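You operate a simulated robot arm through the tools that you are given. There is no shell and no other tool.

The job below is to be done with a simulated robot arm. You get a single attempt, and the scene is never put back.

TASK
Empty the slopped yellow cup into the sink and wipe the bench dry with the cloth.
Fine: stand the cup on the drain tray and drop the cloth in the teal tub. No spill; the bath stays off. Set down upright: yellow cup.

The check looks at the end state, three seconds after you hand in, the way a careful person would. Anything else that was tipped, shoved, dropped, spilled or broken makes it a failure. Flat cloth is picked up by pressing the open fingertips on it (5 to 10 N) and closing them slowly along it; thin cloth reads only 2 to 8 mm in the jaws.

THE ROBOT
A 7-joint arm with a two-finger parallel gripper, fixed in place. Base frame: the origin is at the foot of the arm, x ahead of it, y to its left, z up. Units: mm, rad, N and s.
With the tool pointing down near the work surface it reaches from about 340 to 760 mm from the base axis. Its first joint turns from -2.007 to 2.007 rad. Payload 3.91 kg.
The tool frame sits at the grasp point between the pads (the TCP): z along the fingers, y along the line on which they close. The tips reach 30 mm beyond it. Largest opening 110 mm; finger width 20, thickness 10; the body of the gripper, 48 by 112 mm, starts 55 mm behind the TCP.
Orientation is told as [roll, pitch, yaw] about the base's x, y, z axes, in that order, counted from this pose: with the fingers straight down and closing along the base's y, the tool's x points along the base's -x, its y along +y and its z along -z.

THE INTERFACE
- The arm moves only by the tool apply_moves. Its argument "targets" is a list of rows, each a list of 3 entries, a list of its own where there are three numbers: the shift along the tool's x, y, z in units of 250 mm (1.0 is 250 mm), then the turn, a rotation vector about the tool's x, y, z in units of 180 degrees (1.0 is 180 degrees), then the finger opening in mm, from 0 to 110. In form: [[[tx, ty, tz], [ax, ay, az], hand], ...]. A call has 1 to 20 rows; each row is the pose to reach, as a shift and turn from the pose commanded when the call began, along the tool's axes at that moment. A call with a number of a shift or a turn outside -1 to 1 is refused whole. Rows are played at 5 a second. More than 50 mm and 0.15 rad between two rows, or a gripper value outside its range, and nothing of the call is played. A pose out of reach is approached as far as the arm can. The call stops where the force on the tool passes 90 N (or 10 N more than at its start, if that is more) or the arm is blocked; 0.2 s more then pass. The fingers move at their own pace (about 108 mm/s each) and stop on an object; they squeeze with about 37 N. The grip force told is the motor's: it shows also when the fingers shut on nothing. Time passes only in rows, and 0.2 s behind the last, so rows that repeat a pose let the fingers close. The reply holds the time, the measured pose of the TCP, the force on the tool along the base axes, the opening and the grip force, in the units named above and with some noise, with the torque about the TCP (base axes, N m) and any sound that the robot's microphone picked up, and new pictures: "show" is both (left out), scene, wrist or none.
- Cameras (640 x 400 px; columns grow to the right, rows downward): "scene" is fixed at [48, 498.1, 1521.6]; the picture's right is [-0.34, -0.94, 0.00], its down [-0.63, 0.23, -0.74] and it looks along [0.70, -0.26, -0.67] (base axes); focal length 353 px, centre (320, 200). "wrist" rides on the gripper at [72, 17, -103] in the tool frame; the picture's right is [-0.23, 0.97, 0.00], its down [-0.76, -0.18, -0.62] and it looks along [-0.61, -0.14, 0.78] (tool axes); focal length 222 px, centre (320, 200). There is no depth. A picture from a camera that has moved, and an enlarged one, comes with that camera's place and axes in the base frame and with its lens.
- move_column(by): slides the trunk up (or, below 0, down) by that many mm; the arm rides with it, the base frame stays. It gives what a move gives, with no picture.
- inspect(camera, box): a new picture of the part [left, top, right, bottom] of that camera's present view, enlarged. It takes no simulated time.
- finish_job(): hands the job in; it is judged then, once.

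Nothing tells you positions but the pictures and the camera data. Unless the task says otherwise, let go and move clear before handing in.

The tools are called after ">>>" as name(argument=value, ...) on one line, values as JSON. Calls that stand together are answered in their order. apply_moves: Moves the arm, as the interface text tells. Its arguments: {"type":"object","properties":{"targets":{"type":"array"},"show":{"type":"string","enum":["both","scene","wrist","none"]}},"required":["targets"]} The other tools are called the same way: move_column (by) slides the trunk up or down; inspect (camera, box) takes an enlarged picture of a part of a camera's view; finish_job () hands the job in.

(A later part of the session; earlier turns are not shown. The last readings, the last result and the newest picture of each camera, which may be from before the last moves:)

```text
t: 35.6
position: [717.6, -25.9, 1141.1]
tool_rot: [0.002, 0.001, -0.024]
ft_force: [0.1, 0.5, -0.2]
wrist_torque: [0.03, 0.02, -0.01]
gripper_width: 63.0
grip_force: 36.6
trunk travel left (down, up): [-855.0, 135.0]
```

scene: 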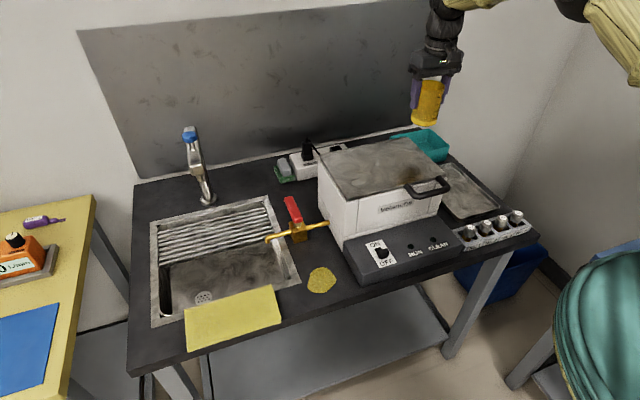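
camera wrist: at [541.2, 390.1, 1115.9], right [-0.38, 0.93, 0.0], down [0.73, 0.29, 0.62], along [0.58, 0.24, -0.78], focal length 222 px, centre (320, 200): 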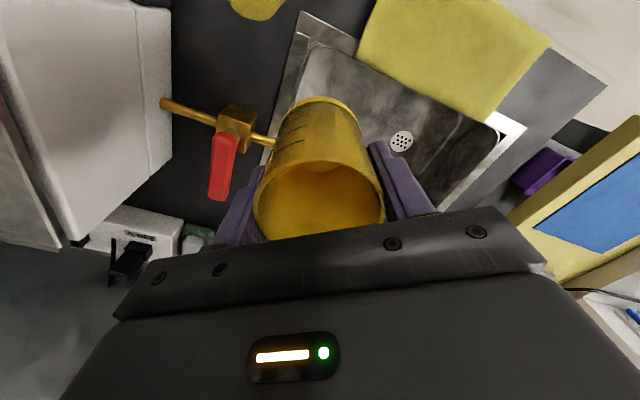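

>>> apply_moves(targets=[[[0.013, -0.15, 0], [0, 0, 0.0167], 50], [[0.027, -0.2956, 0], [0, 0, 0.0333], 50], [[0.046, -0.4, 0], [0, 0, 0.0445], 50], [[0.065, -0.492, 0], [0, 0, 0.0556], 50], [[0.09, -0.59, 0], [0, 0, 0.067], 50], [[0.108, -0.65, 0], [0, 0, 0.074], 50], [[0.115, -0.68, 0], [0, 0, 0.077], 50], [[0.115, -0.68, 0], [0, 0, 0.077], 50]], show="both")

>>> inspect(camera="scene", box=[300, 110, 540, 290])

>>> inspect(camera="wrist", box=[120, 0, 520, 250])

```text
t: 37.4
position: [683.9, -195.0, 1140.3]
tool_rot: [0.001, 0.0, -0.266]
ft_force: [1.3, -0.2, -0.4]
wrist_torque: [0.04, 0.02, 0.01]
gripper_width: 63.3
grip_force: 37.2
trunk travel left (down, up): [-855.0, 135.0]
camera wrist: at [619.7, -159.7, 1244.5], right [0.47, 0.88, 0.0], down [0.69, -0.37, 0.62], along [0.55, -0.29, -0.78], focal length 222 px, centre (320, 200)
```

scene: 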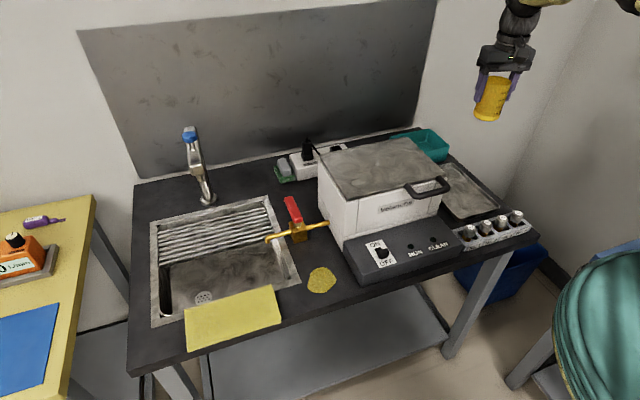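
wrist: 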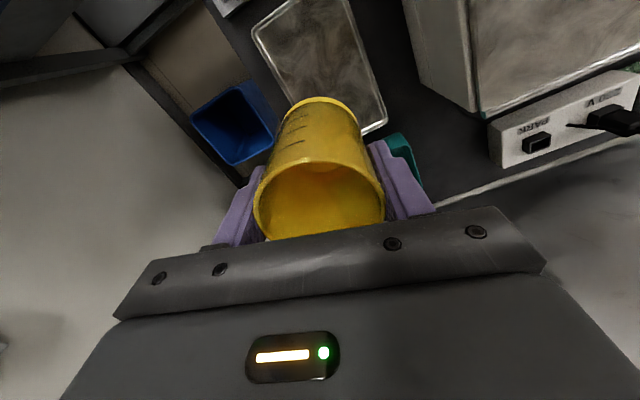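

```text
2.22 times, centred on (420, 200) of scene
camera zoom: at [48.0, 498.1, 1521.6], right [-0.34, -0.94, 0.0], down [-0.63, 0.23, -0.74], along [0.7, -0.26, -0.67], focal length 785 px, centre (98, 200)
```

zoom: 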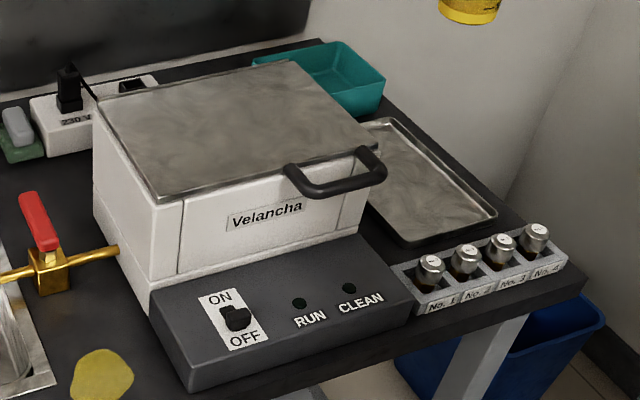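

```text
1.60 times, centred on (320, 125) of wrist
camera zoom: at [619.7, -159.7, 1244.5], right [0.47, 0.88, 0.0], down [0.69, -0.37, 0.62], along [0.55, -0.29, -0.78], focal length 355 px, centre (320, 320)
```

zoom: 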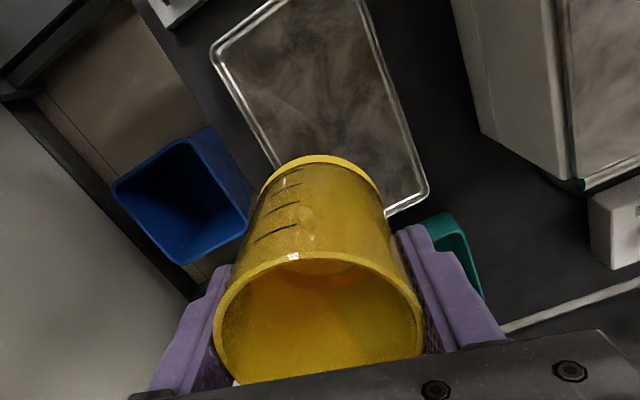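

The wrist view puts the tray at roughly x 578–806 and y −260 to −112, and the cup hangs almost over its middle. I'll nudge it 7 mm in +y and lower with the trunk to about 40 mm above the tray.

>>> apply_moves(targets=[[[0, 0.015, 0], [0, 0, 0], 50], [[0, 0.029, 0], [0, 0, 0], 50]], show="none")

>>> move_column(by=-225)

>>> inspect(camera="scene", box=[340, 60, 640, 290])

>>> inspect(camera="wrist", box=[0, 0, 640, 400])

```text
t: 38.0
position: [686.8, -187.0, 1140.8]
tool_rot: [0.001, 0.002, -0.266]
ft_force: [-0.7, 0.7, -1.0]
wrist_torque: [-0.02, 0.0, 0.01]
gripper_width: 63.0
grip_force: 37.2
trunk travel left (down, up): [-855.0, 135.0]
```

```text
t: 40.4
position: [685.7, -186.1, 915.5]
tool_rot: [0.002, 0.002, -0.266]
ft_force: [0.9, -0.1, -0.5]
wrist_torque: [-0.01, 0.0, 0.02]
gripper_width: 63.0
grip_force: 37.0
trunk travel left (down, up): [-630.0, 360.0]
```

```text
1.74 times, centred on (490, 175) of scene
camera zoom: at [48.0, 498.1, 1521.6], right [-0.34, -0.94, 0.0], down [-0.63, 0.23, -0.74], along [0.7, -0.26, -0.67], focal length 614 px, centre (24, 244)
```

zoom: 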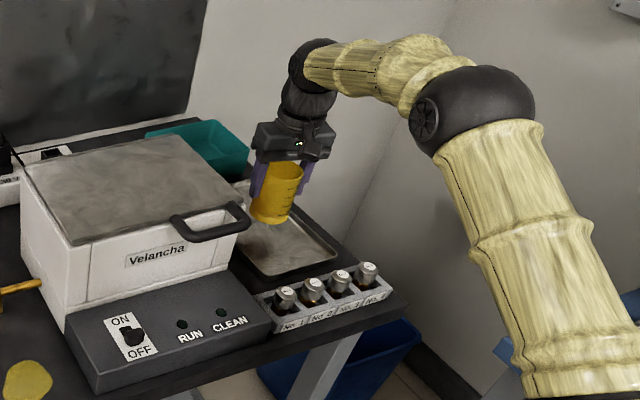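

```text
1.00 times, centred on (320, 200) of wrist (not enlarged: the box is as wide or as high as the picture)
camera zoom: at [621.6, -152.3, 1019.7], right [0.47, 0.88, 0.0], down [0.69, -0.37, 0.62], along [0.55, -0.29, -0.78], focal length 222 px, centre (320, 200)
```

zoom: 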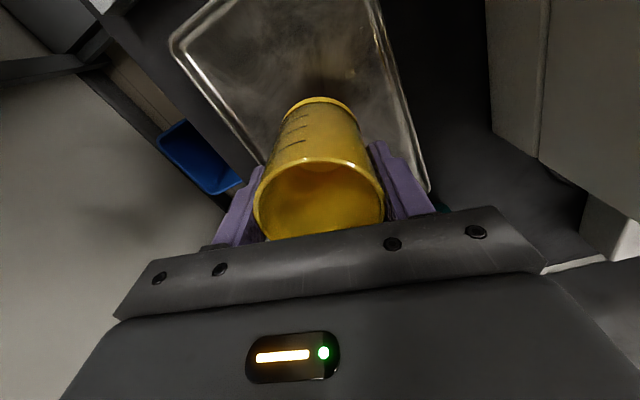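

The cup sits over the tray interior with good margins. I'll lower it most of the way, then feel for contact in small steps.

>>> apply_moves(targets=[[[0, 0, 0.04], [0, 0, 0], 50], [[0, 0, 0.08], [0, 0, 0], 50], [[0, 0, 0.115], [0, 0, 0], 50], [[0, 0, 0.14], [0, 0, 0], 50], [[0, 0, 0.152], [0, 0, 0], 50], [[0, 0, 0.152], [0, 0, 0], 50]], show="none")

>>> apply_moves(targets=[[[0, 0, 0.004], [0, 0, 0], 50], [[0, 0, 0.008], [0, 0, 0], 50], [[0, 0, 0.008], [0, 0, 0], 50]], show="none")

```text
t: 41.8
position: [686.3, -185.8, 877.5]
tool_rot: [0.001, -0.001, -0.266]
ft_force: [-0.5, -0.1, -0.5]
wrist_torque: [-0.03, 0.04, 0.01]
gripper_width: 62.9
grip_force: 37.1
trunk travel left (down, up): [-630.0, 360.0]
```

```text
t: 42.6
position: [686.7, -187.4, 876.6]
tool_rot: [0.002, 0.001, -0.265]
ft_force: [-0.1, 0.0, 2.7]
wrist_torque: [-0.05, 0.02, 0.0]
gripper_width: 63.2
grip_force: 37.3
trunk travel left (down, up): [-630.0, 360.0]
```

The force rose to about +3 N at z≈876, so the cup is standing on the tray. I'll release it slowly.

>>> apply_moves(targets=[[[0, 0, 0], [0, 0, 0], 62], [[0, 0, 0], [0, 0, 0], 66], [[0, 0, 0], [0, 0, 0], 70], [[0, 0, 0], [0, 0, 0], 76], [[0, 0, 0], [0, 0, 0], 84], [[0, 0, 0], [0, 0, 0], 92], [[0, 0, 0], [0, 0, 0], 96], [[0, 0, 0], [0, 0, 0], 96]], show="both")

```text
t: 44.4
position: [686.6, -186.8, 874.8]
tool_rot: [0.0, 0.0, -0.266]
ft_force: [0.0, 0.3, 0.4]
wrist_torque: [-0.01, -0.03, -0.02]
gripper_width: 95.9
grip_force: 0.0
trunk travel left (down, up): [-630.0, 360.0]
camera wrist: at [621.2, -152.3, 979.6], right [0.47, 0.88, 0.0], down [0.69, -0.37, 0.62], along [0.55, -0.29, -0.78], focal length 222 px, centre (320, 200)
```

scene: 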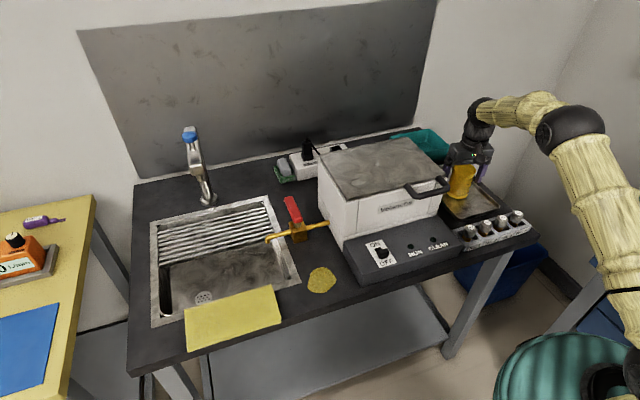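
wrist: 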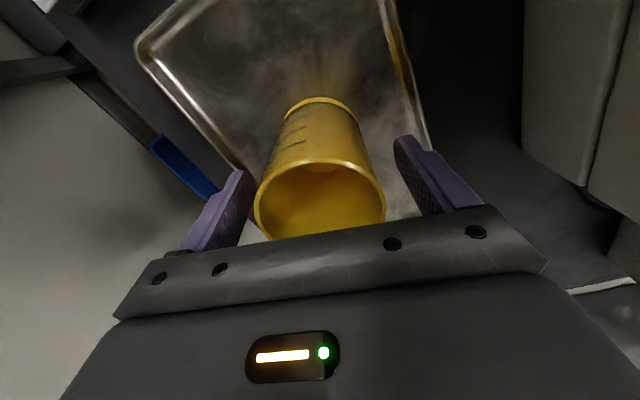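

The cup is free and upright on the tray. I'll lift straight up off it, then raise the trunk and look back at it.

>>> apply_moves(targets=[[[0, 0, -0.04], [0, 0, 0], 96], [[0, 0, -0.1], [0, 0, 0], 96], [[0, 0, -0.18], [0, 0, 0], 96], [[0, 0, -0.28], [0, 0, 0], 96], [[0, 0, -0.38], [0, 0, 0], 96]], show="none")

>>> move_column(by=150)

>>> inspect(camera="scene", box=[360, 90, 600, 270])

>>> inspect(camera="wrist", box=[0, 0, 640, 400])

```text
t: 45.6
position: [686.7, -186.2, 971.7]
tool_rot: [0.003, -0.001, -0.266]
ft_force: [0.1, -0.5, 0.1]
wrist_torque: [0.0, 0.01, 0.03]
gripper_width: 96.0
grip_force: 0.0
trunk travel left (down, up): [-630.0, 360.0]
```

```text
t: 47.3
position: [686.0, -185.8, 1121.2]
tool_rot: [0.003, -0.001, -0.265]
ft_force: [0.1, -0.1, 0.3]
wrist_torque: [0.03, -0.01, 0.01]
gripper_width: 96.0
grip_force: 0.1
trunk travel left (down, up): [-780.0, 210.0]
```

```text
2.22 times, centred on (480, 180) of scene
camera zoom: at [48.0, 498.1, 1521.6], right [-0.34, -0.94, 0.0], down [-0.63, 0.23, -0.74], along [0.7, -0.26, -0.67], focal length 785 px, centre (-36, 244)
```

zoom: 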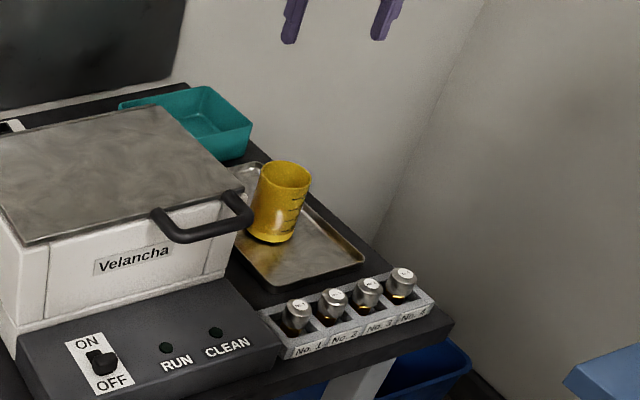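

```text
1.00 times, centred on (320, 200) of wrist (not enlarged: the box is as wide or as high as the picture)
camera zoom: at [621.3, -152.1, 1225.2], right [0.47, 0.88, 0.0], down [0.69, -0.37, 0.62], along [0.55, -0.29, -0.78], focal length 222 px, centre (320, 200)
```

zoom: 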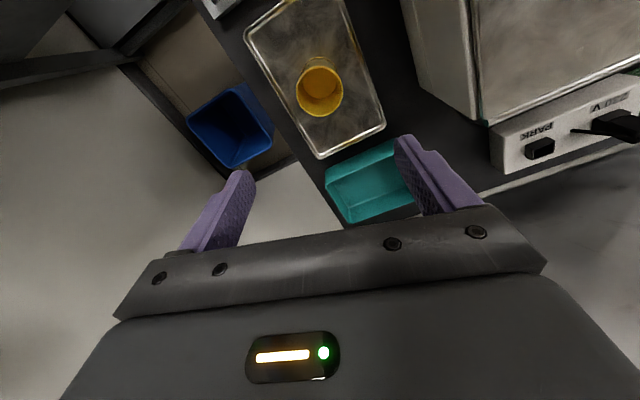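

The cup stands upright near the centre of the tray and nothing else has moved. The tub is around x 835–965 and y −260 to −105. Next I'll swing back over the bath toward the cloth.

>>> apply_moves(targets=[[[0.02, 0.13, 0], [0, 0, -0.015], 90], [[0.05, 0.28, 0], [0, 0, -0.032], 80], [[0.085, 0.43, 0], [0, 0, -0.05], 70], [[0.12, 0.58, 0], [0, 0, -0.067], 60], [[0.147, 0.72, 0], [0, 0, -0.083], 60], [[0.173, 0.848, 0], [0, 0, -0.0974], 60]], show="none")

>>> apply_moves(targets=[[[0.02, 0.15, 0], [0, 0, -0.02], 60], [[0.05, 0.31, 0], [0, 0, -0.05], 60], [[0.08, 0.47, 0], [0, 0, -0.08], 60], [[0.12, 0.63, 0], [0, 0, -0.11], 60], [[0.17, 0.79, 0], [0, 0, -0.14], 60], [[0.22, 0.94, 0], [0, 0, -0.165], 60]], show="none")

```text
t: 48.7
position: [699.7, 31.9, 1121.7]
tool_rot: [0.002, -0.001, 0.043]
ft_force: [1.2, -0.1, 0.1]
wrist_torque: [0.01, 0.04, -0.02]
gripper_width: 60.0
grip_force: 0.1
trunk travel left (down, up): [-780.0, 210.0]
```

```text
t: 50.1
position: [636.1, 263.6, 1122.3]
tool_rot: [0.001, 0.0, 0.561]
ft_force: [0.0, 0.4, -0.1]
wrist_torque: [-0.03, 0.01, 0.01]
gripper_width: 60.0
grip_force: 0.0
trunk travel left (down, up): [-780.0, 210.0]
```

>>> apply_moves(targets=[[[-0.01, 0.15, 0.05], [0, 0, 0.025], 60], [[-0.02, 0.3, 0.12], [0, 0, 0.055], 60], [[-0.03, 0.45, 0.2], [0, 0, 0.085], 60], [[-0.04, 0.6, 0.3], [0, 0, 0.115], 60], [[-0.045, 0.72, 0.38], [0, 0, 0.145], 60], [[-0.05, 0.8, 0.44], [0, 0, 0.1786], 60], [[-0.05, 0.8, 0.44], [0, 0, 0.1786], 60]], show="both")

>>> inspect(camera="scene", box=[120, 200, 360, 400])

```text
t: 51.7
position: [539.8, 438.5, 1014.1]
tool_rot: [0.003, 0.001, -0.003]
ft_force: [0.6, -0.4, -0.3]
wrist_torque: [-0.03, -0.01, -0.01]
gripper_width: 59.8
grip_force: 0.0
trunk travel left (down, up): [-780.0, 210.0]
camera wrist: at [468.0, 453.9, 1117.3], right [0.23, 0.97, 0.0], down [0.76, -0.18, 0.62], along [0.61, -0.14, -0.78], focal length 222 px, centre (320, 200)
```

scene: 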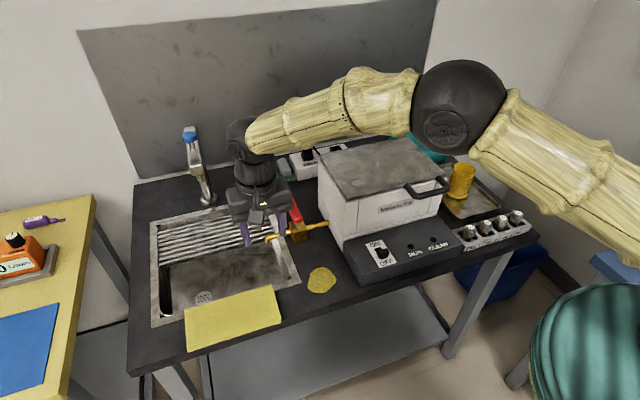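
wrist: 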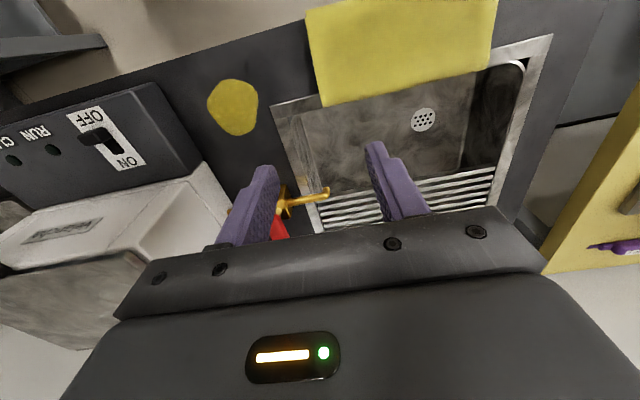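

```text
2.00 times, centred on (240, 300) of scene
camera zoom: at [48.0, 498.1, 1521.6], right [-0.34, -0.94, 0.0], down [-0.63, 0.23, -0.74], along [0.7, -0.26, -0.67], focal length 706 px, centre (480, 0)
```

zoom: 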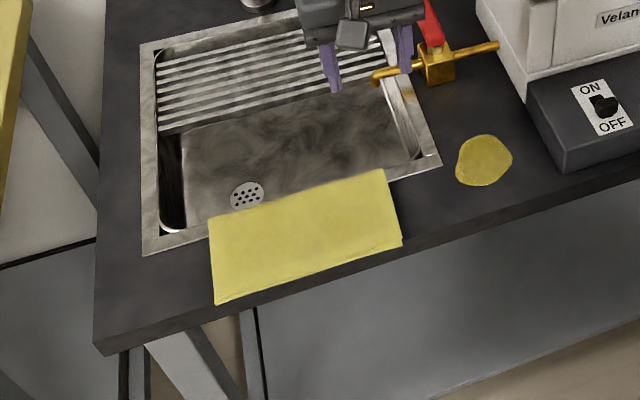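

The cloth is confirmed at x 453–556 and y 435–636, partly over the sink's front rim. I'll pinch it near its middle at (497, 530), on the bench side. First I'll hover above it with the fingers 60 mm apart.

>>> apply_moves(targets=[[[0.035, 0.075, 0.09], [0, 0, 0], 60], [[0.07, 0.15, 0.18], [0, 0, 0], 60], [[0.105, 0.225, 0.27], [0, 0, 0], 60], [[0.14, 0.3, 0.36], [0, 0, 0], 60], [[0.172, 0.366, 0.44], [0, 0, 0], 60], [[0.172, 0.366, 0.54], [0, 0, 0], 60], [[0.172, 0.366, 0.62], [0, 0, 0], 60], [[0.172, 0.366, 0.65], [0, 0, 0], 60], [[0.172, 0.366, 0.65], [0, 0, 0], 60]], show="both")

```text
t: 53.7
position: [497.2, 530.1, 850.4]
tool_rot: [0.002, -0.001, -0.001]
ft_force: [0.4, 0.4, 1.2]
wrist_torque: [-0.01, 0.01, 0.01]
gripper_width: 60.0
grip_force: 0.0
trunk travel left (down, up): [-780.0, 210.0]
camera wrist: at [425.3, 546.4, 954.3], right [0.23, 0.97, 0.0], down [0.76, -0.18, 0.62], along [0.61, -0.14, -0.78], focal length 222 px, centre (320, 200)
```

scene: 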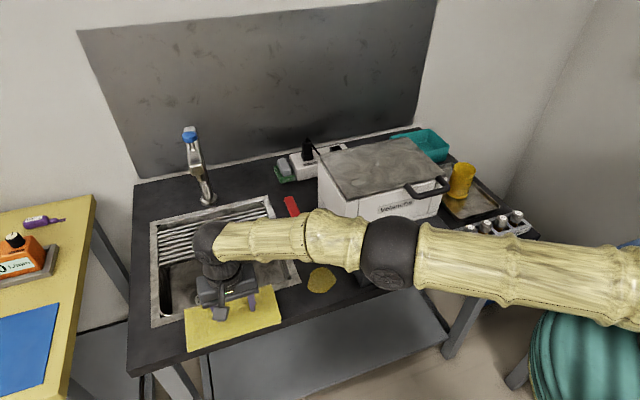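
wrist: 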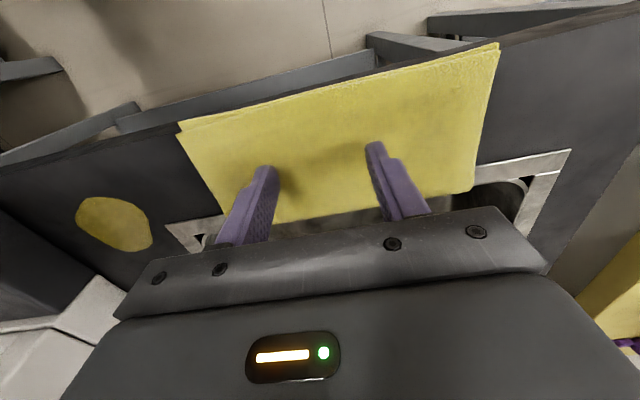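

The fingertips are well placed over the middle of the cloth, with tips at about z 820. I'll press down in small steps to reach 5–10 N.

>>> apply_moves(targets=[[[0, 0, 0.016], [0, 0, 0], 60], [[0, 0, 0.032], [0, 0, 0], 60], [[0, 0, 0.044], [0, 0, 0], 60], [[0, 0, 0.052], [0, 0, 0], 60], [[0, 0, 0.052], [0, 0, 0], 60]], show="none")

>>> apply_moves(targets=[[[0, 0, 0.006], [0, 0, 0], 60], [[0, 0, 0.012], [0, 0, 0], 60], [[0, 0, 0.012], [0, 0, 0], 60]], show="none")

```text
t: 54.9
position: [497.5, 531.2, 838.2]
tool_rot: [0.003, -0.001, -0.001]
ft_force: [0.2, 0.2, 2.2]
wrist_torque: [0.0, 0.0, -0.02]
gripper_width: 60.2
grip_force: 0.0
trunk travel left (down, up): [-780.0, 210.0]
```

```text
t: 55.7
position: [496.3, 530.8, 835.7]
tool_rot: [0.004, -0.001, -0.001]
ft_force: [0.8, 0.3, 8.6]
wrist_torque: [-0.03, -0.03, 0.03]
gripper_width: 59.9
grip_force: 0.0
trunk travel left (down, up): [-780.0, 210.0]
```

Pressing at 8.6 N, which is inside the 5–10 N window. I'll close the fingers slowly along the cloth.

>>> apply_moves(targets=[[[0, 0, 0], [0, 0, 0], 56], [[0, 0, 0], [0, 0, 0], 52], [[0, 0, 0], [0, 0, 0], 48], [[0, 0, 0], [0, 0, 0], 44], [[0, 0, 0], [0, 0, 0], 40], [[0, 0, 0], [0, 0, 0], 36], [[0, 0, 0], [0, 0, 0], 32], [[0, 0, 0], [0, 0, 0], 28], [[0, 0, 0], [0, 0, 0], 24], [[0, 0, 0], [0, 0, 0], 20], [[0, 0, 0], [0, 0, 0], 16], [[0, 0, 0], [0, 0, 0], 12], [[0, 0, 0], [0, 0, 0], 8], [[0, 0, 0], [0, 0, 0], 4], [[0, 0, 0], [0, 0, 0], 0], [[0, 0, 0], [0, 0, 0], 0], [[0, 0, 0], [0, 0, 0], 0]], show="both")

```text
t: 59.3
position: [496.5, 529.8, 835.2]
tool_rot: [0.005, -0.002, -0.003]
ft_force: [0.9, 0.2, 11.9]
wrist_torque: [-0.07, 0.0, 0.04]
gripper_width: 9.2
grip_force: 36.8
trunk travel left (down, up): [-780.0, 210.0]
camera wrist: at [424.3, 546.1, 939.7], right [0.23, 0.97, 0.0], down [0.76, -0.18, 0.62], along [0.61, -0.14, -0.78], focal length 222 px, centre (320, 200)
```

scene: 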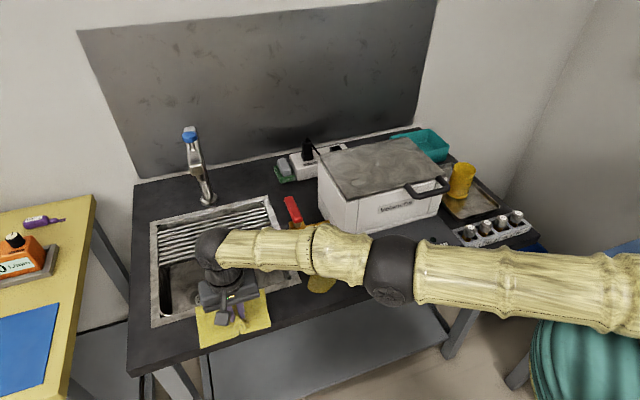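
wrist: 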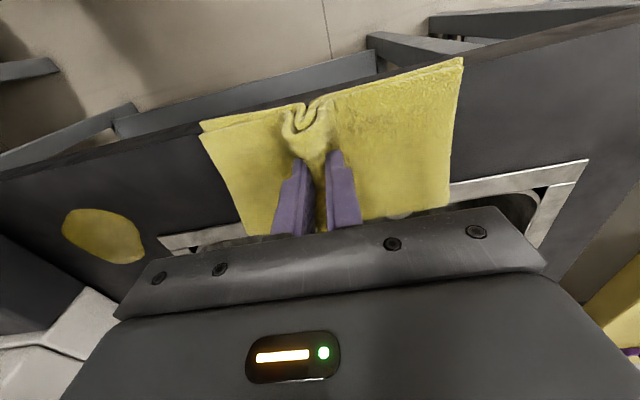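

The cloth is bunched between the fingers at 9.2 mm with full grip force. I'll lift gently and check that it comes along.

>>> apply_moves(targets=[[[0, 0, -0.02], [0, 0, 0], 0], [[0, 0, -0.06], [0, 0, 0], 0], [[0, 0, -0.12], [0, 0, 0], 0], [[0, 0, -0.2], [0, 0, 0], 0], [[0, 0, -0.28], [0, 0, 0], 0], [[0, 0, -0.36], [0, 0, 0], 0], [[0, 0, -0.44], [0, 0, 0], 0], [[0, 0, -0.52], [0, 0, 0], 0], [[0, 0, -0.52], [0, 0, 0], 0]], show="both")

>>> inspect(camera="scene", box=[120, 180, 360, 380])

```text
t: 61.3
position: [497.2, 530.7, 965.7]
tool_rot: [0.001, 0.0, -0.001]
ft_force: [-0.4, 0.6, -0.5]
wrist_torque: [-0.03, 0.0, 0.02]
gripper_width: 8.7
grip_force: 37.3
trunk travel left (down, up): [-780.0, 210.0]
camera wrist: at [425.4, 546.1, 1068.2], right [0.23, 0.97, 0.0], down [0.76, -0.18, 0.62], along [0.61, -0.14, -0.78], focal length 222 px, centre (320, 200)
```

scene: 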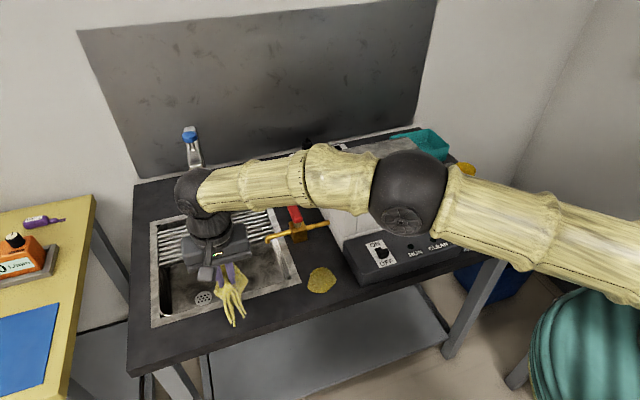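
wrist: 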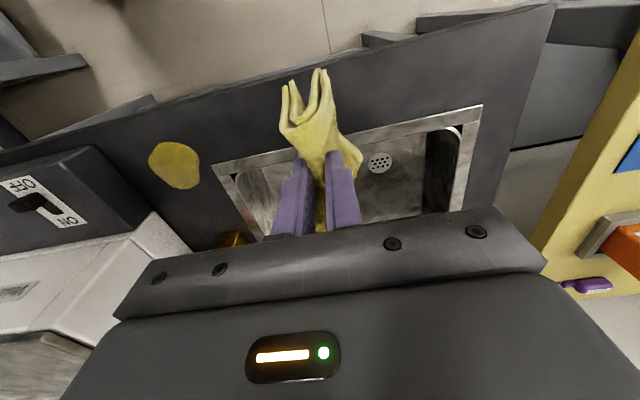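

```text
2.00 times, centred on (240, 280) of scene
camera zoom: at [48.0, 498.1, 1521.6], right [-0.34, -0.94, 0.0], down [-0.63, 0.23, -0.74], along [0.7, -0.26, -0.67], focal length 706 px, centre (480, 40)
```

zoom: 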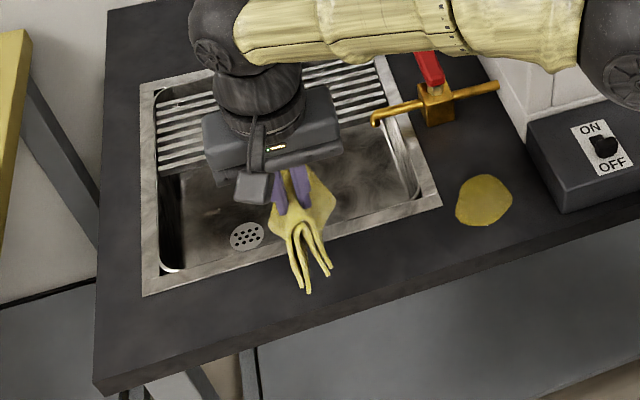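

The cloth is held securely and hangs below the fingers. The puddle spans x 492–562 and y 282–352. I'll carry the cloth above it, turning the wrist about −60° so the gripper clears the bath corner.

>>> apply_moves(targets=[[[-0.008, -0.06, -0.02], [0, 0, 0.02], 0], [[-0.02, -0.14, -0.04], [0, 0, 0.05], 0], [[-0.035, -0.25, -0.06], [0, 0, 0.09], 0], [[-0.05, -0.36, -0.06], [0, 0, 0.13], 0], [[-0.065, -0.47, -0.06], [0, 0, 0.17], 0], [[-0.08, -0.58, -0.06], [0, 0, 0.21], 0], [[-0.095, -0.68, -0.06], [0, 0, 0.25], 0], [[-0.105, -0.77, -0.06], [0, 0, 0.29], 0], [[-0.112, -0.83, -0.06], [0, 0, 0.32], 0], [[-0.116, -0.856, -0.06], [0, 0, 0.333], 0], [[-0.116, -0.856, -0.06], [0, 0, 0.333], 0]], show="both")

>>> inspect(camera="scene", box=[240, 150, 440, 320])

```text
t: 63.7
position: [525.2, 317.4, 979.8]
tool_rot: [0.001, 0.001, -1.049]
ft_force: [-0.4, 0.0, -0.6]
wrist_torque: [0.02, 0.01, 0.15]
gripper_width: 8.4
grip_force: 36.8
trunk travel left (down, up): [-780.0, 210.0]
camera wrist: at [504.8, 387.0, 1083.6], right [0.96, 0.29, 0.0], down [0.22, -0.75, 0.62], along [0.18, -0.59, -0.78], focal length 222 px, centre (320, 200)
```

scene: 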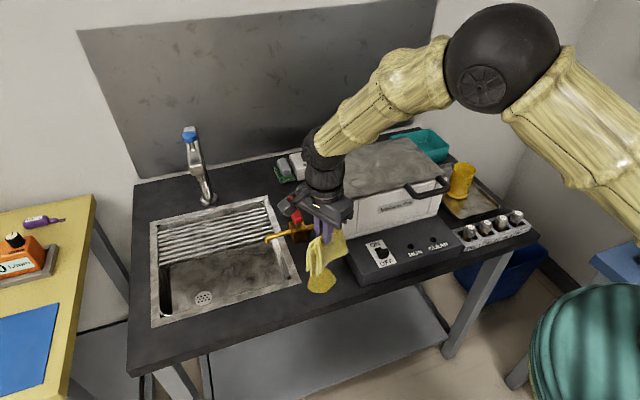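
wrist: 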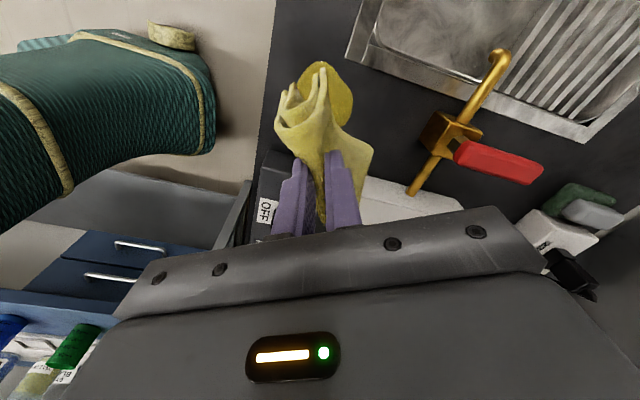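

```text
2.35 times, centred on (340, 235) of scene
camera zoom: at [48.0, 498.1, 1521.6], right [-0.34, -0.94, 0.0], down [-0.63, 0.23, -0.74], along [0.7, -0.26, -0.67], focal length 831 px, centre (273, 118)
```

zoom: 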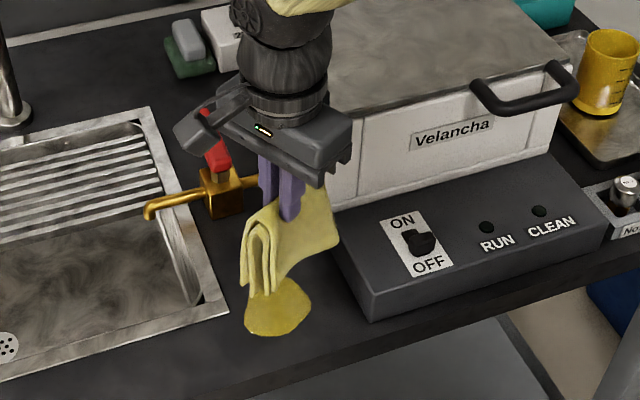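

The cloth hangs directly over the puddle and its tails stay away from the switch. I'll lower it onto the puddle.

>>> apply_moves(targets=[[[0, 0, 0.06], [0, 0, 0], 0], [[0, 0, 0.15], [0, 0, 0], 0], [[0, 0, 0.24], [0, 0, 0], 0], [[0, 0, 0.33], [0, 0, 0], 0], [[0, 0, 0.41], [0, 0, 0], 0], [[0, 0, 0.47], [0, 0, 0], 0], [[0, 0, 0.51], [0, 0, 0], 0], [[0, 0, 0.53], [0, 0, 0], 0], [[0, 0, 0.53], [0, 0, 0], 0]], show="both")

>>> inspect(camera="scene", box=[240, 170, 440, 330])

```text
t: 65.7
position: [524.5, 316.8, 847.3]
tool_rot: [0.004, 0.003, -1.047]
ft_force: [0.1, 1.5, 5.6]
wrist_torque: [0.0, 0.03, 0.15]
gripper_width: 8.2
grip_force: 37.5
trunk travel left (down, up): [-780.0, 210.0]
camera wrist: at [504.2, 386.8, 951.7], right [0.96, 0.29, 0.0], down [0.23, -0.75, 0.62], along [0.18, -0.59, -0.78], focal length 222 px, centre (320, 200)
```

scene: 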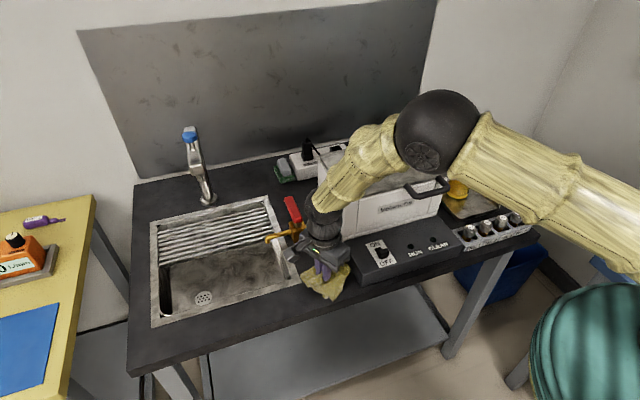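
wrist: 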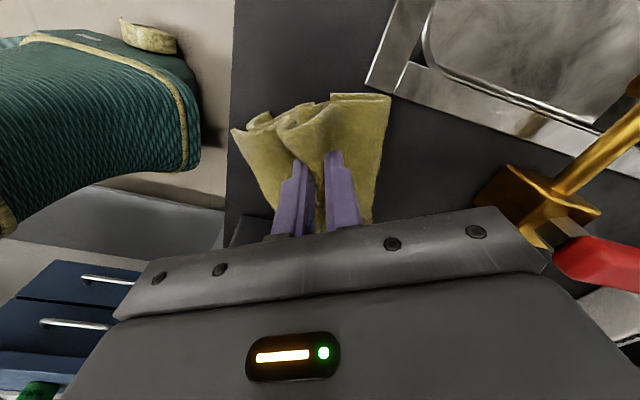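

```text
2.50 times, centred on (340, 250) of scene
camera zoom: at [48.0, 498.1, 1521.6], right [-0.34, -0.94, 0.0], down [-0.63, 0.23, -0.74], along [0.7, -0.26, -0.67], focal length 883 px, centre (270, 75)
```

zoom: 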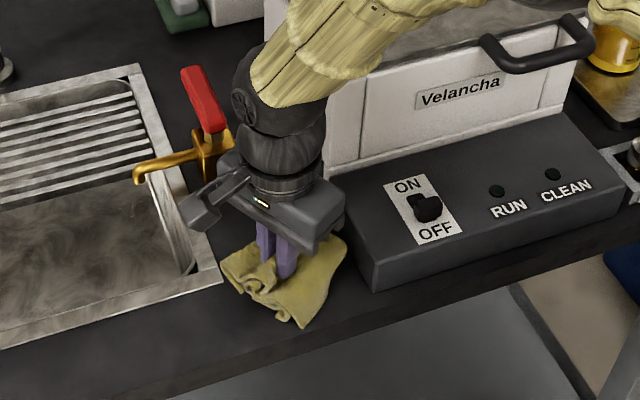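

The cloth covers the puddle and presses at about 6 N. I'll press slightly more and wipe in overlapping passes over the whole puddle area.

>>> apply_moves(targets=[[[-0.0106, -0.0616, 0.012], [0, 0, 0], 0], [[-0.0192, -0.1266, 0.012], [0, 0, 0], 0], [[0.0328, -0.0966, 0.012], [0, 0, 0], 0], [[0.0848, -0.0666, 0.012], [0, 0, 0], 0], [[0.1366, -0.0366, 0.012], [0, 0, 0], 0], [[0.128, 0.0184, 0.012], [0, 0, 0], 0], [[0.1108, 0.064, 0.012], [0, 0, 0], 0], [[0.0556, 0.032, 0.012], [0, 0, 0], 0], [[0, 0, 0.012], [0, 0, 0], 0], [[-0.0556, -0.032, 0.012], [0, 0, 0], 0], [[-0.1108, -0.064, 0.012], [0, 0, 0], 0], [[-0.13, -0.0148, 0.012], [0, 0, 0], 0], [[-0.1468, 0.0306, 0.012], [0, 0, 0], 0], [[-0.0916, 0.0626, 0.012], [0, 0, 0], 0], [[-0.036, 0.0946, 0.012], [0, 0, 0], 0], [[0.0124, 0.1226, 0.012], [0, 0, 0], 0], [[0.054, 0.1466, 0.012], [0, 0, 0], 0], [[-0.004, 0.1824, 0.012], [0, 0, 0], 0], [[-0.0592, 0.1504, 0.012], [0, 0, 0], 0], [[-0.1216, 0.1144, 0.012], [0, 0, 0], 0]], show="both")

>>> inspect(camera="scene", box=[240, 170, 440, 330])

```text
t: 69.9
position: [565.7, 303.8, 844.8]
tool_rot: [0.001, 0.002, -1.047]
ft_force: [1.7, 0.9, 9.2]
wrist_torque: [0.03, -0.08, 0.1]
gripper_width: 8.3
grip_force: 36.9
trunk travel left (down, up): [-780.0, 210.0]
camera wrist: at [544.5, 374.5, 948.3], right [0.96, 0.29, 0.0], down [0.23, -0.75, 0.62], along [0.18, -0.59, -0.78], focal length 222 px, centre (320, 200)
```

scene: 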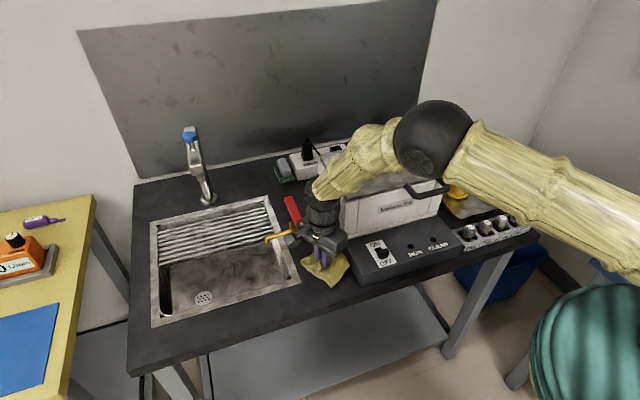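
wrist: 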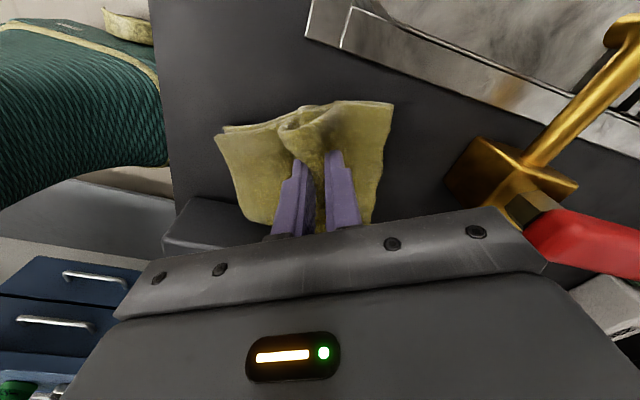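

```text
2.50 times, centred on (340, 250) of scene
camera zoom: at [48.0, 498.1, 1521.6], right [-0.34, -0.94, 0.0], down [-0.63, 0.23, -0.74], along [0.7, -0.26, -0.67], focal length 883 px, centre (270, 75)
```

zoom: 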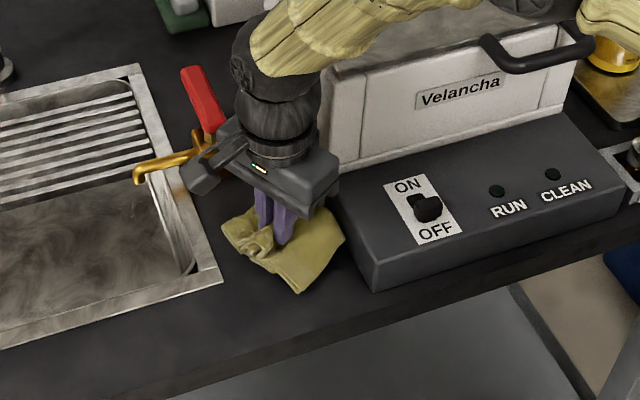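

The visible part of the puddle already looks wiped. I'll make a second, wider pass around the edges and the middle to be thorough.

>>> apply_moves(targets=[[[-0.0256, -0.0517, 0], [0, 0, 0], 0], [[-0.0144, -0.1191, 0], [0, 0, 0], 0], [[0.0107, -0.1786, 0], [0, 0, 0], 0], [[0.0496, -0.23, 0], [0, 0, 0], 0], [[0.1123, -0.2585, 0], [0, 0, 0], 0], [[0.1708, -0.2478, 0], [0, 0, 0], 0], [[0.2262, -0.2158, 0], [0, 0, 0], 0], [[0.2607, -0.1636, 0], [0, 0, 0], 0], [[0.2639, -0.0971, 0], [0, 0, 0], 0], [[0.2388, -0.0376, 0], [0, 0, 0], 0], [[0.2033, 0.0158, 0], [0, 0, 0], 0], [[0.1546, 0.0523, 0], [0, 0, 0], 0], [[0.097, 0.056, 0], [0, 0, 0], 0], [[0.0993, -0.012, 0], [0, 0, 0], 0], [[0.1154, -0.0719, 0], [0, 0, 0], 0], [[0.1405, -0.1313, 0], [0, 0, 0], 0], [[0.1656, -0.1908, 0], [0, 0, 0], 0], [[0.092, -0.1593, 0], [0, 0, 0], 0], [[0.0669, -0.0999, 0], [0, 0, 0], 0], [[0.0746, -0.0493, 0], [0, 0, 0], 0]], show="scene")

>>> apply_moves(targets=[[[0, 0, -0.04], [0, 0, 0], 0], [[0, 0, -0.1], [0, 0, 0], 0], [[0, 0, -0.18], [0, 0, 0], 0], [[0, 0, -0.28], [0, 0, 0], 0], [[0, 0, -0.4], [0, 0, 0], 0], [[0, 0, -0.52], [0, 0, 0], 0], [[0, 0, -0.64], [0, 0, 0], 0], [[0, 0, -0.72], [0, 0, 0], 0], [[0, 0, -0.72], [0, 0, 0], 0]], show="both")

>>> inspect(camera="scene", box=[240, 170, 440, 330])

>>> inspect(camera="wrist", box=[200, 0, 500, 240])

```text
t: 74.1
position: [544.6, 314.0, 843.5]
tool_rot: [0.002, 0.002, -1.046]
ft_force: [-1.1, -1.9, 9.2]
wrist_torque: [-0.04, 0.05, 0.1]
gripper_width: 8.3
grip_force: 37.1
trunk travel left (down, up): [-780.0, 210.0]
```

scene: 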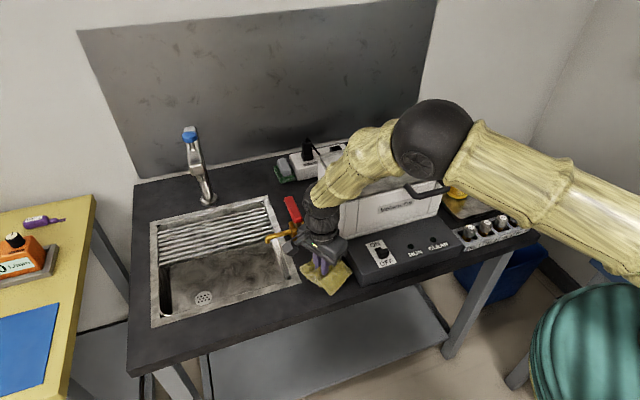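

```text
t: 76.1
position: [547.0, 315.2, 1023.5]
tool_rot: [0.002, 0.001, -1.047]
ft_force: [-0.6, -1.0, 0.3]
wrist_torque: [0.02, -0.02, 0.09]
gripper_width: 8.3
grip_force: 37.0
trunk travel left (down, up): [-780.0, 210.0]
camera wrist: at [524.9, 384.7, 1127.8], right [0.96, 0.29, 0.0], down [0.23, -0.75, 0.62], along [0.18, -0.59, -0.78], focal length 222 px, centre (320, 200)
```

scene: 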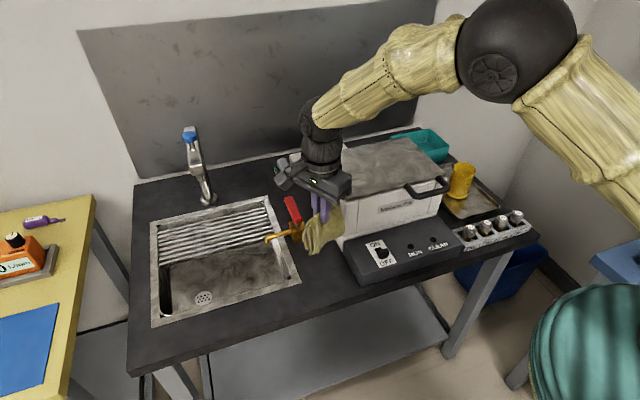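
wrist: 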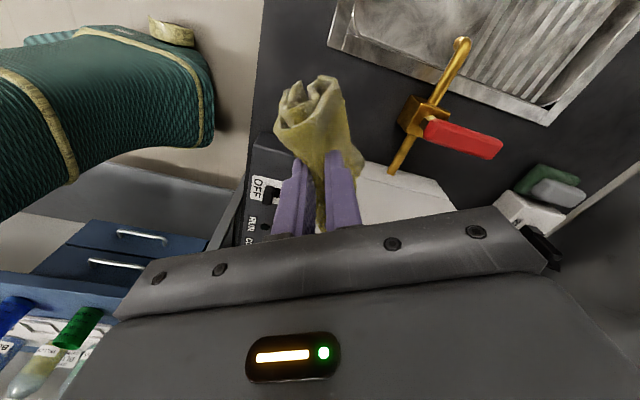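

```text
2.50 times, centred on (340, 250) of scene
camera zoom: at [48.0, 498.1, 1521.6], right [-0.34, -0.94, 0.0], down [-0.63, 0.23, -0.74], along [0.7, -0.26, -0.67], focal length 883 px, centre (270, 75)
```

zoom: 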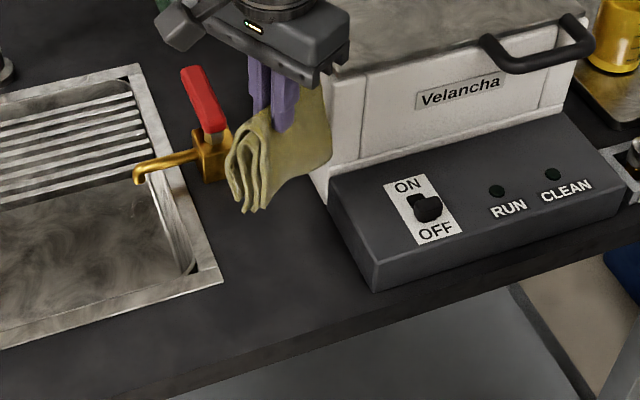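

```text
1.67 times, centred on (350, 120) of wrist
camera zoom: at [524.9, 384.7, 1127.8], right [0.96, 0.29, 0.0], down [0.23, -0.75, 0.62], along [0.18, -0.59, -0.78], focal length 370 px, centre (270, 333)
```

zoom: 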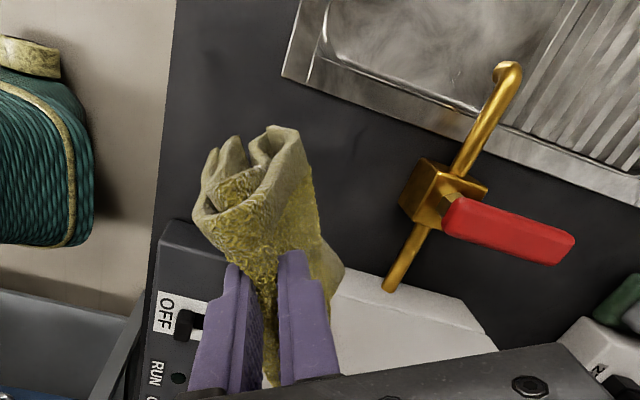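

The puddle is gone and the cloth has darkened from soaking it up. I'll look closely for any residue.

>>> inspect(camera="scene", box=[285, 235, 365, 300])

>>> inspect(camera="scene", box=[150, 240, 310, 370])

```text
6.15 times, centred on (325, 268) of scene
camera zoom: at [48.0, 498.1, 1521.6], right [-0.34, -0.94, 0.0], down [-0.63, 0.23, -0.74], along [0.7, -0.26, -0.67], focal length 2173 px, centre (289, -215)
```

zoom: 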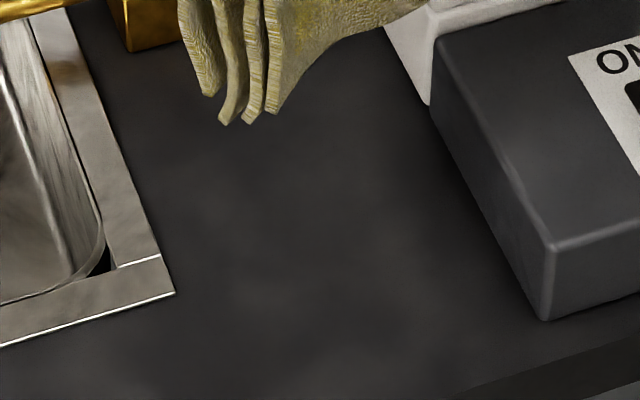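

```text
3.08 times, centred on (230, 305) of scene
camera zoom: at [48.0, 498.1, 1521.6], right [-0.34, -0.94, 0.0], down [-0.63, 0.23, -0.74], along [0.7, -0.26, -0.67], focal length 1087 px, centre (597, -123)
```

zoom: 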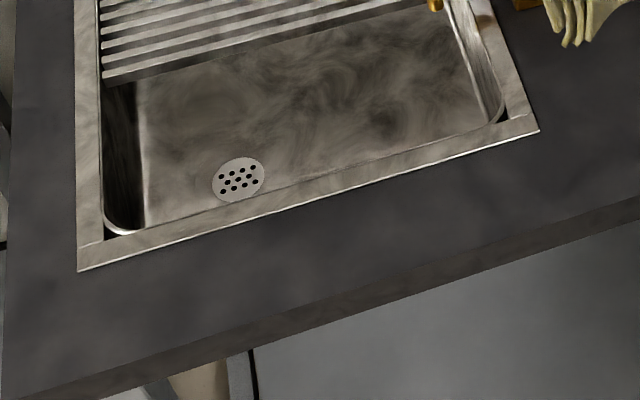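

The bench looks dry everywhere. Next I'll raise the trunk so the cloth clears the bath lid and swing toward the tub side.

>>> move_column(by=180)

>>> apply_moves(targets=[[[-0.1, 0.005, 0], [0, 0, -0.015], 0], [[-0.24, 0.013, 0], [0, 0, -0.04], 0], [[-0.39, 0.023, 0], [0, 0, -0.065], 0], [[-0.54, 0.033, 0], [0, 0, -0.09], 0], [[-0.69, 0.043, 0], [0, 0, -0.115], 0], [[-0.84, 0.053, 0], [0, 0, -0.14], 0], [[-0.959, 0.061, 0], [0, 0, -0.159], 0]], show="scene")

```text
t: 78.1
position: [545.2, 314.6, 1203.3]
tool_rot: [0.001, 0.0, -1.052]
ft_force: [0.1, -0.2, -1.1]
wrist_torque: [0.01, 0.0, 0.08]
gripper_width: 8.3
grip_force: 36.7
trunk travel left (down, up): [-960.0, 30.0]
```

```text
t: 79.7
position: [680.0, 112.1, 1203.8]
tool_rot: [0.003, 0.003, -0.545]
ft_force: [-0.6, -0.5, -0.8]
wrist_torque: [-0.02, 0.01, -0.15]
gripper_width: 8.5
grip_force: 36.6
trunk travel left (down, up): [-960.0, 30.0]
```

scene: 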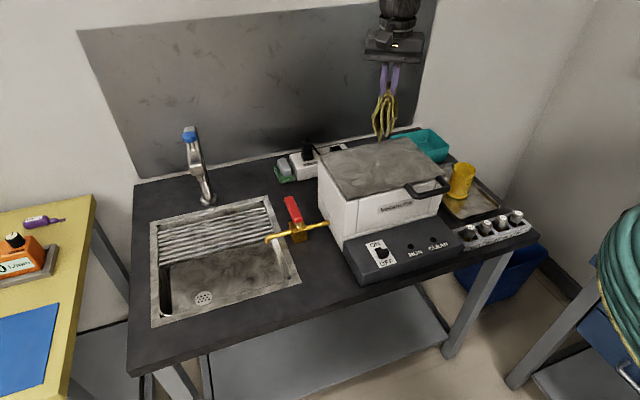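

>>> apply_moves(targets=[[[-0.08, -0.11, 0], [0, 0, -0.015], 0], [[-0.17, -0.24, 0], [0, 0, -0.032], 0], [[-0.26, -0.37, 0], [0, 0, -0.05], 0], [[-0.36, -0.5, 0], [0, 0, -0.068], 0], [[-0.45, -0.63, 0], [0, 0, -0.085], 0], [[-0.53, -0.74, 0], [0, 0, -0.1], 0], [[-0.595, -0.827, 0], [0, 0, -0.11], 0], [[-0.595, -0.827, 0], [0, 0, -0.11], 0]], show="both")

```text
t: 81.5
position: [698.7, -139.0, 1203.0]
tool_rot: [0.003, 0.0, -0.2]
ft_force: [0.4, 0.0, 0.4]
wrist_torque: [-0.03, -0.01, -0.13]
gripper_width: 8.6
grip_force: 37.3
trunk travel left (down, up): [-960.0, 30.0]
camera wrist: at [631.5, -108.5, 1307.0], right [0.42, 0.91, 0.0], down [0.71, -0.33, 0.62], along [0.57, -0.26, -0.78], focal length 222 px, centre (320, 200)
```

scene: 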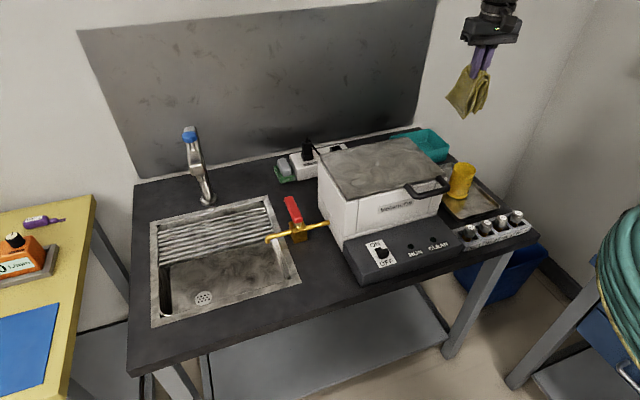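
wrist: 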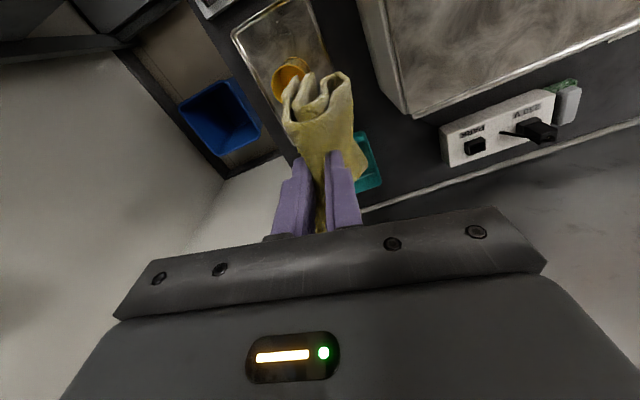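

I'll get an accurate fix on the tub before reaching out over it.

>>> inspect(camera="scene", box=[380, 115, 470, 185])

>>> inspect(camera="wrist", box=[220, 0, 460, 240])

```text
5.71 times, centred on (425, 150) of scene
camera zoom: at [48.0, 498.1, 1521.6], right [-0.34, -0.94, 0.0], down [-0.63, 0.23, -0.74], along [0.7, -0.26, -0.67], focal length 2018 px, centre (-280, 486)
```

zoom: 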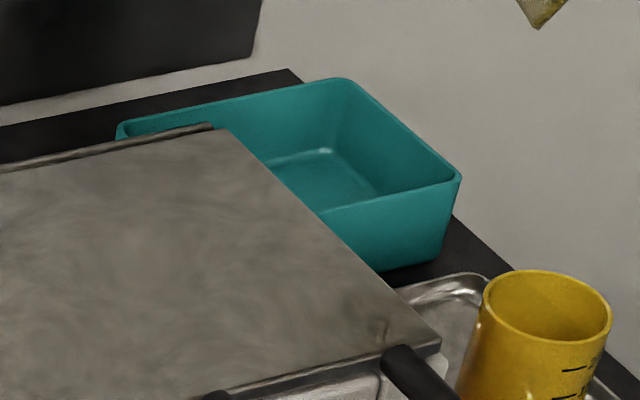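

```text
1.67 times, centred on (340, 120) of wrist
camera zoom: at [631.5, -108.5, 1307.0], right [0.42, 0.91, 0.0], down [0.71, -0.33, 0.62], along [0.57, -0.26, -0.78], focal length 370 px, centre (287, 333)
```

zoom: 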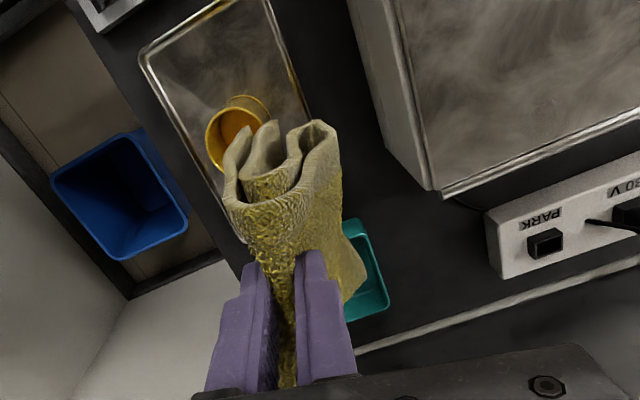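

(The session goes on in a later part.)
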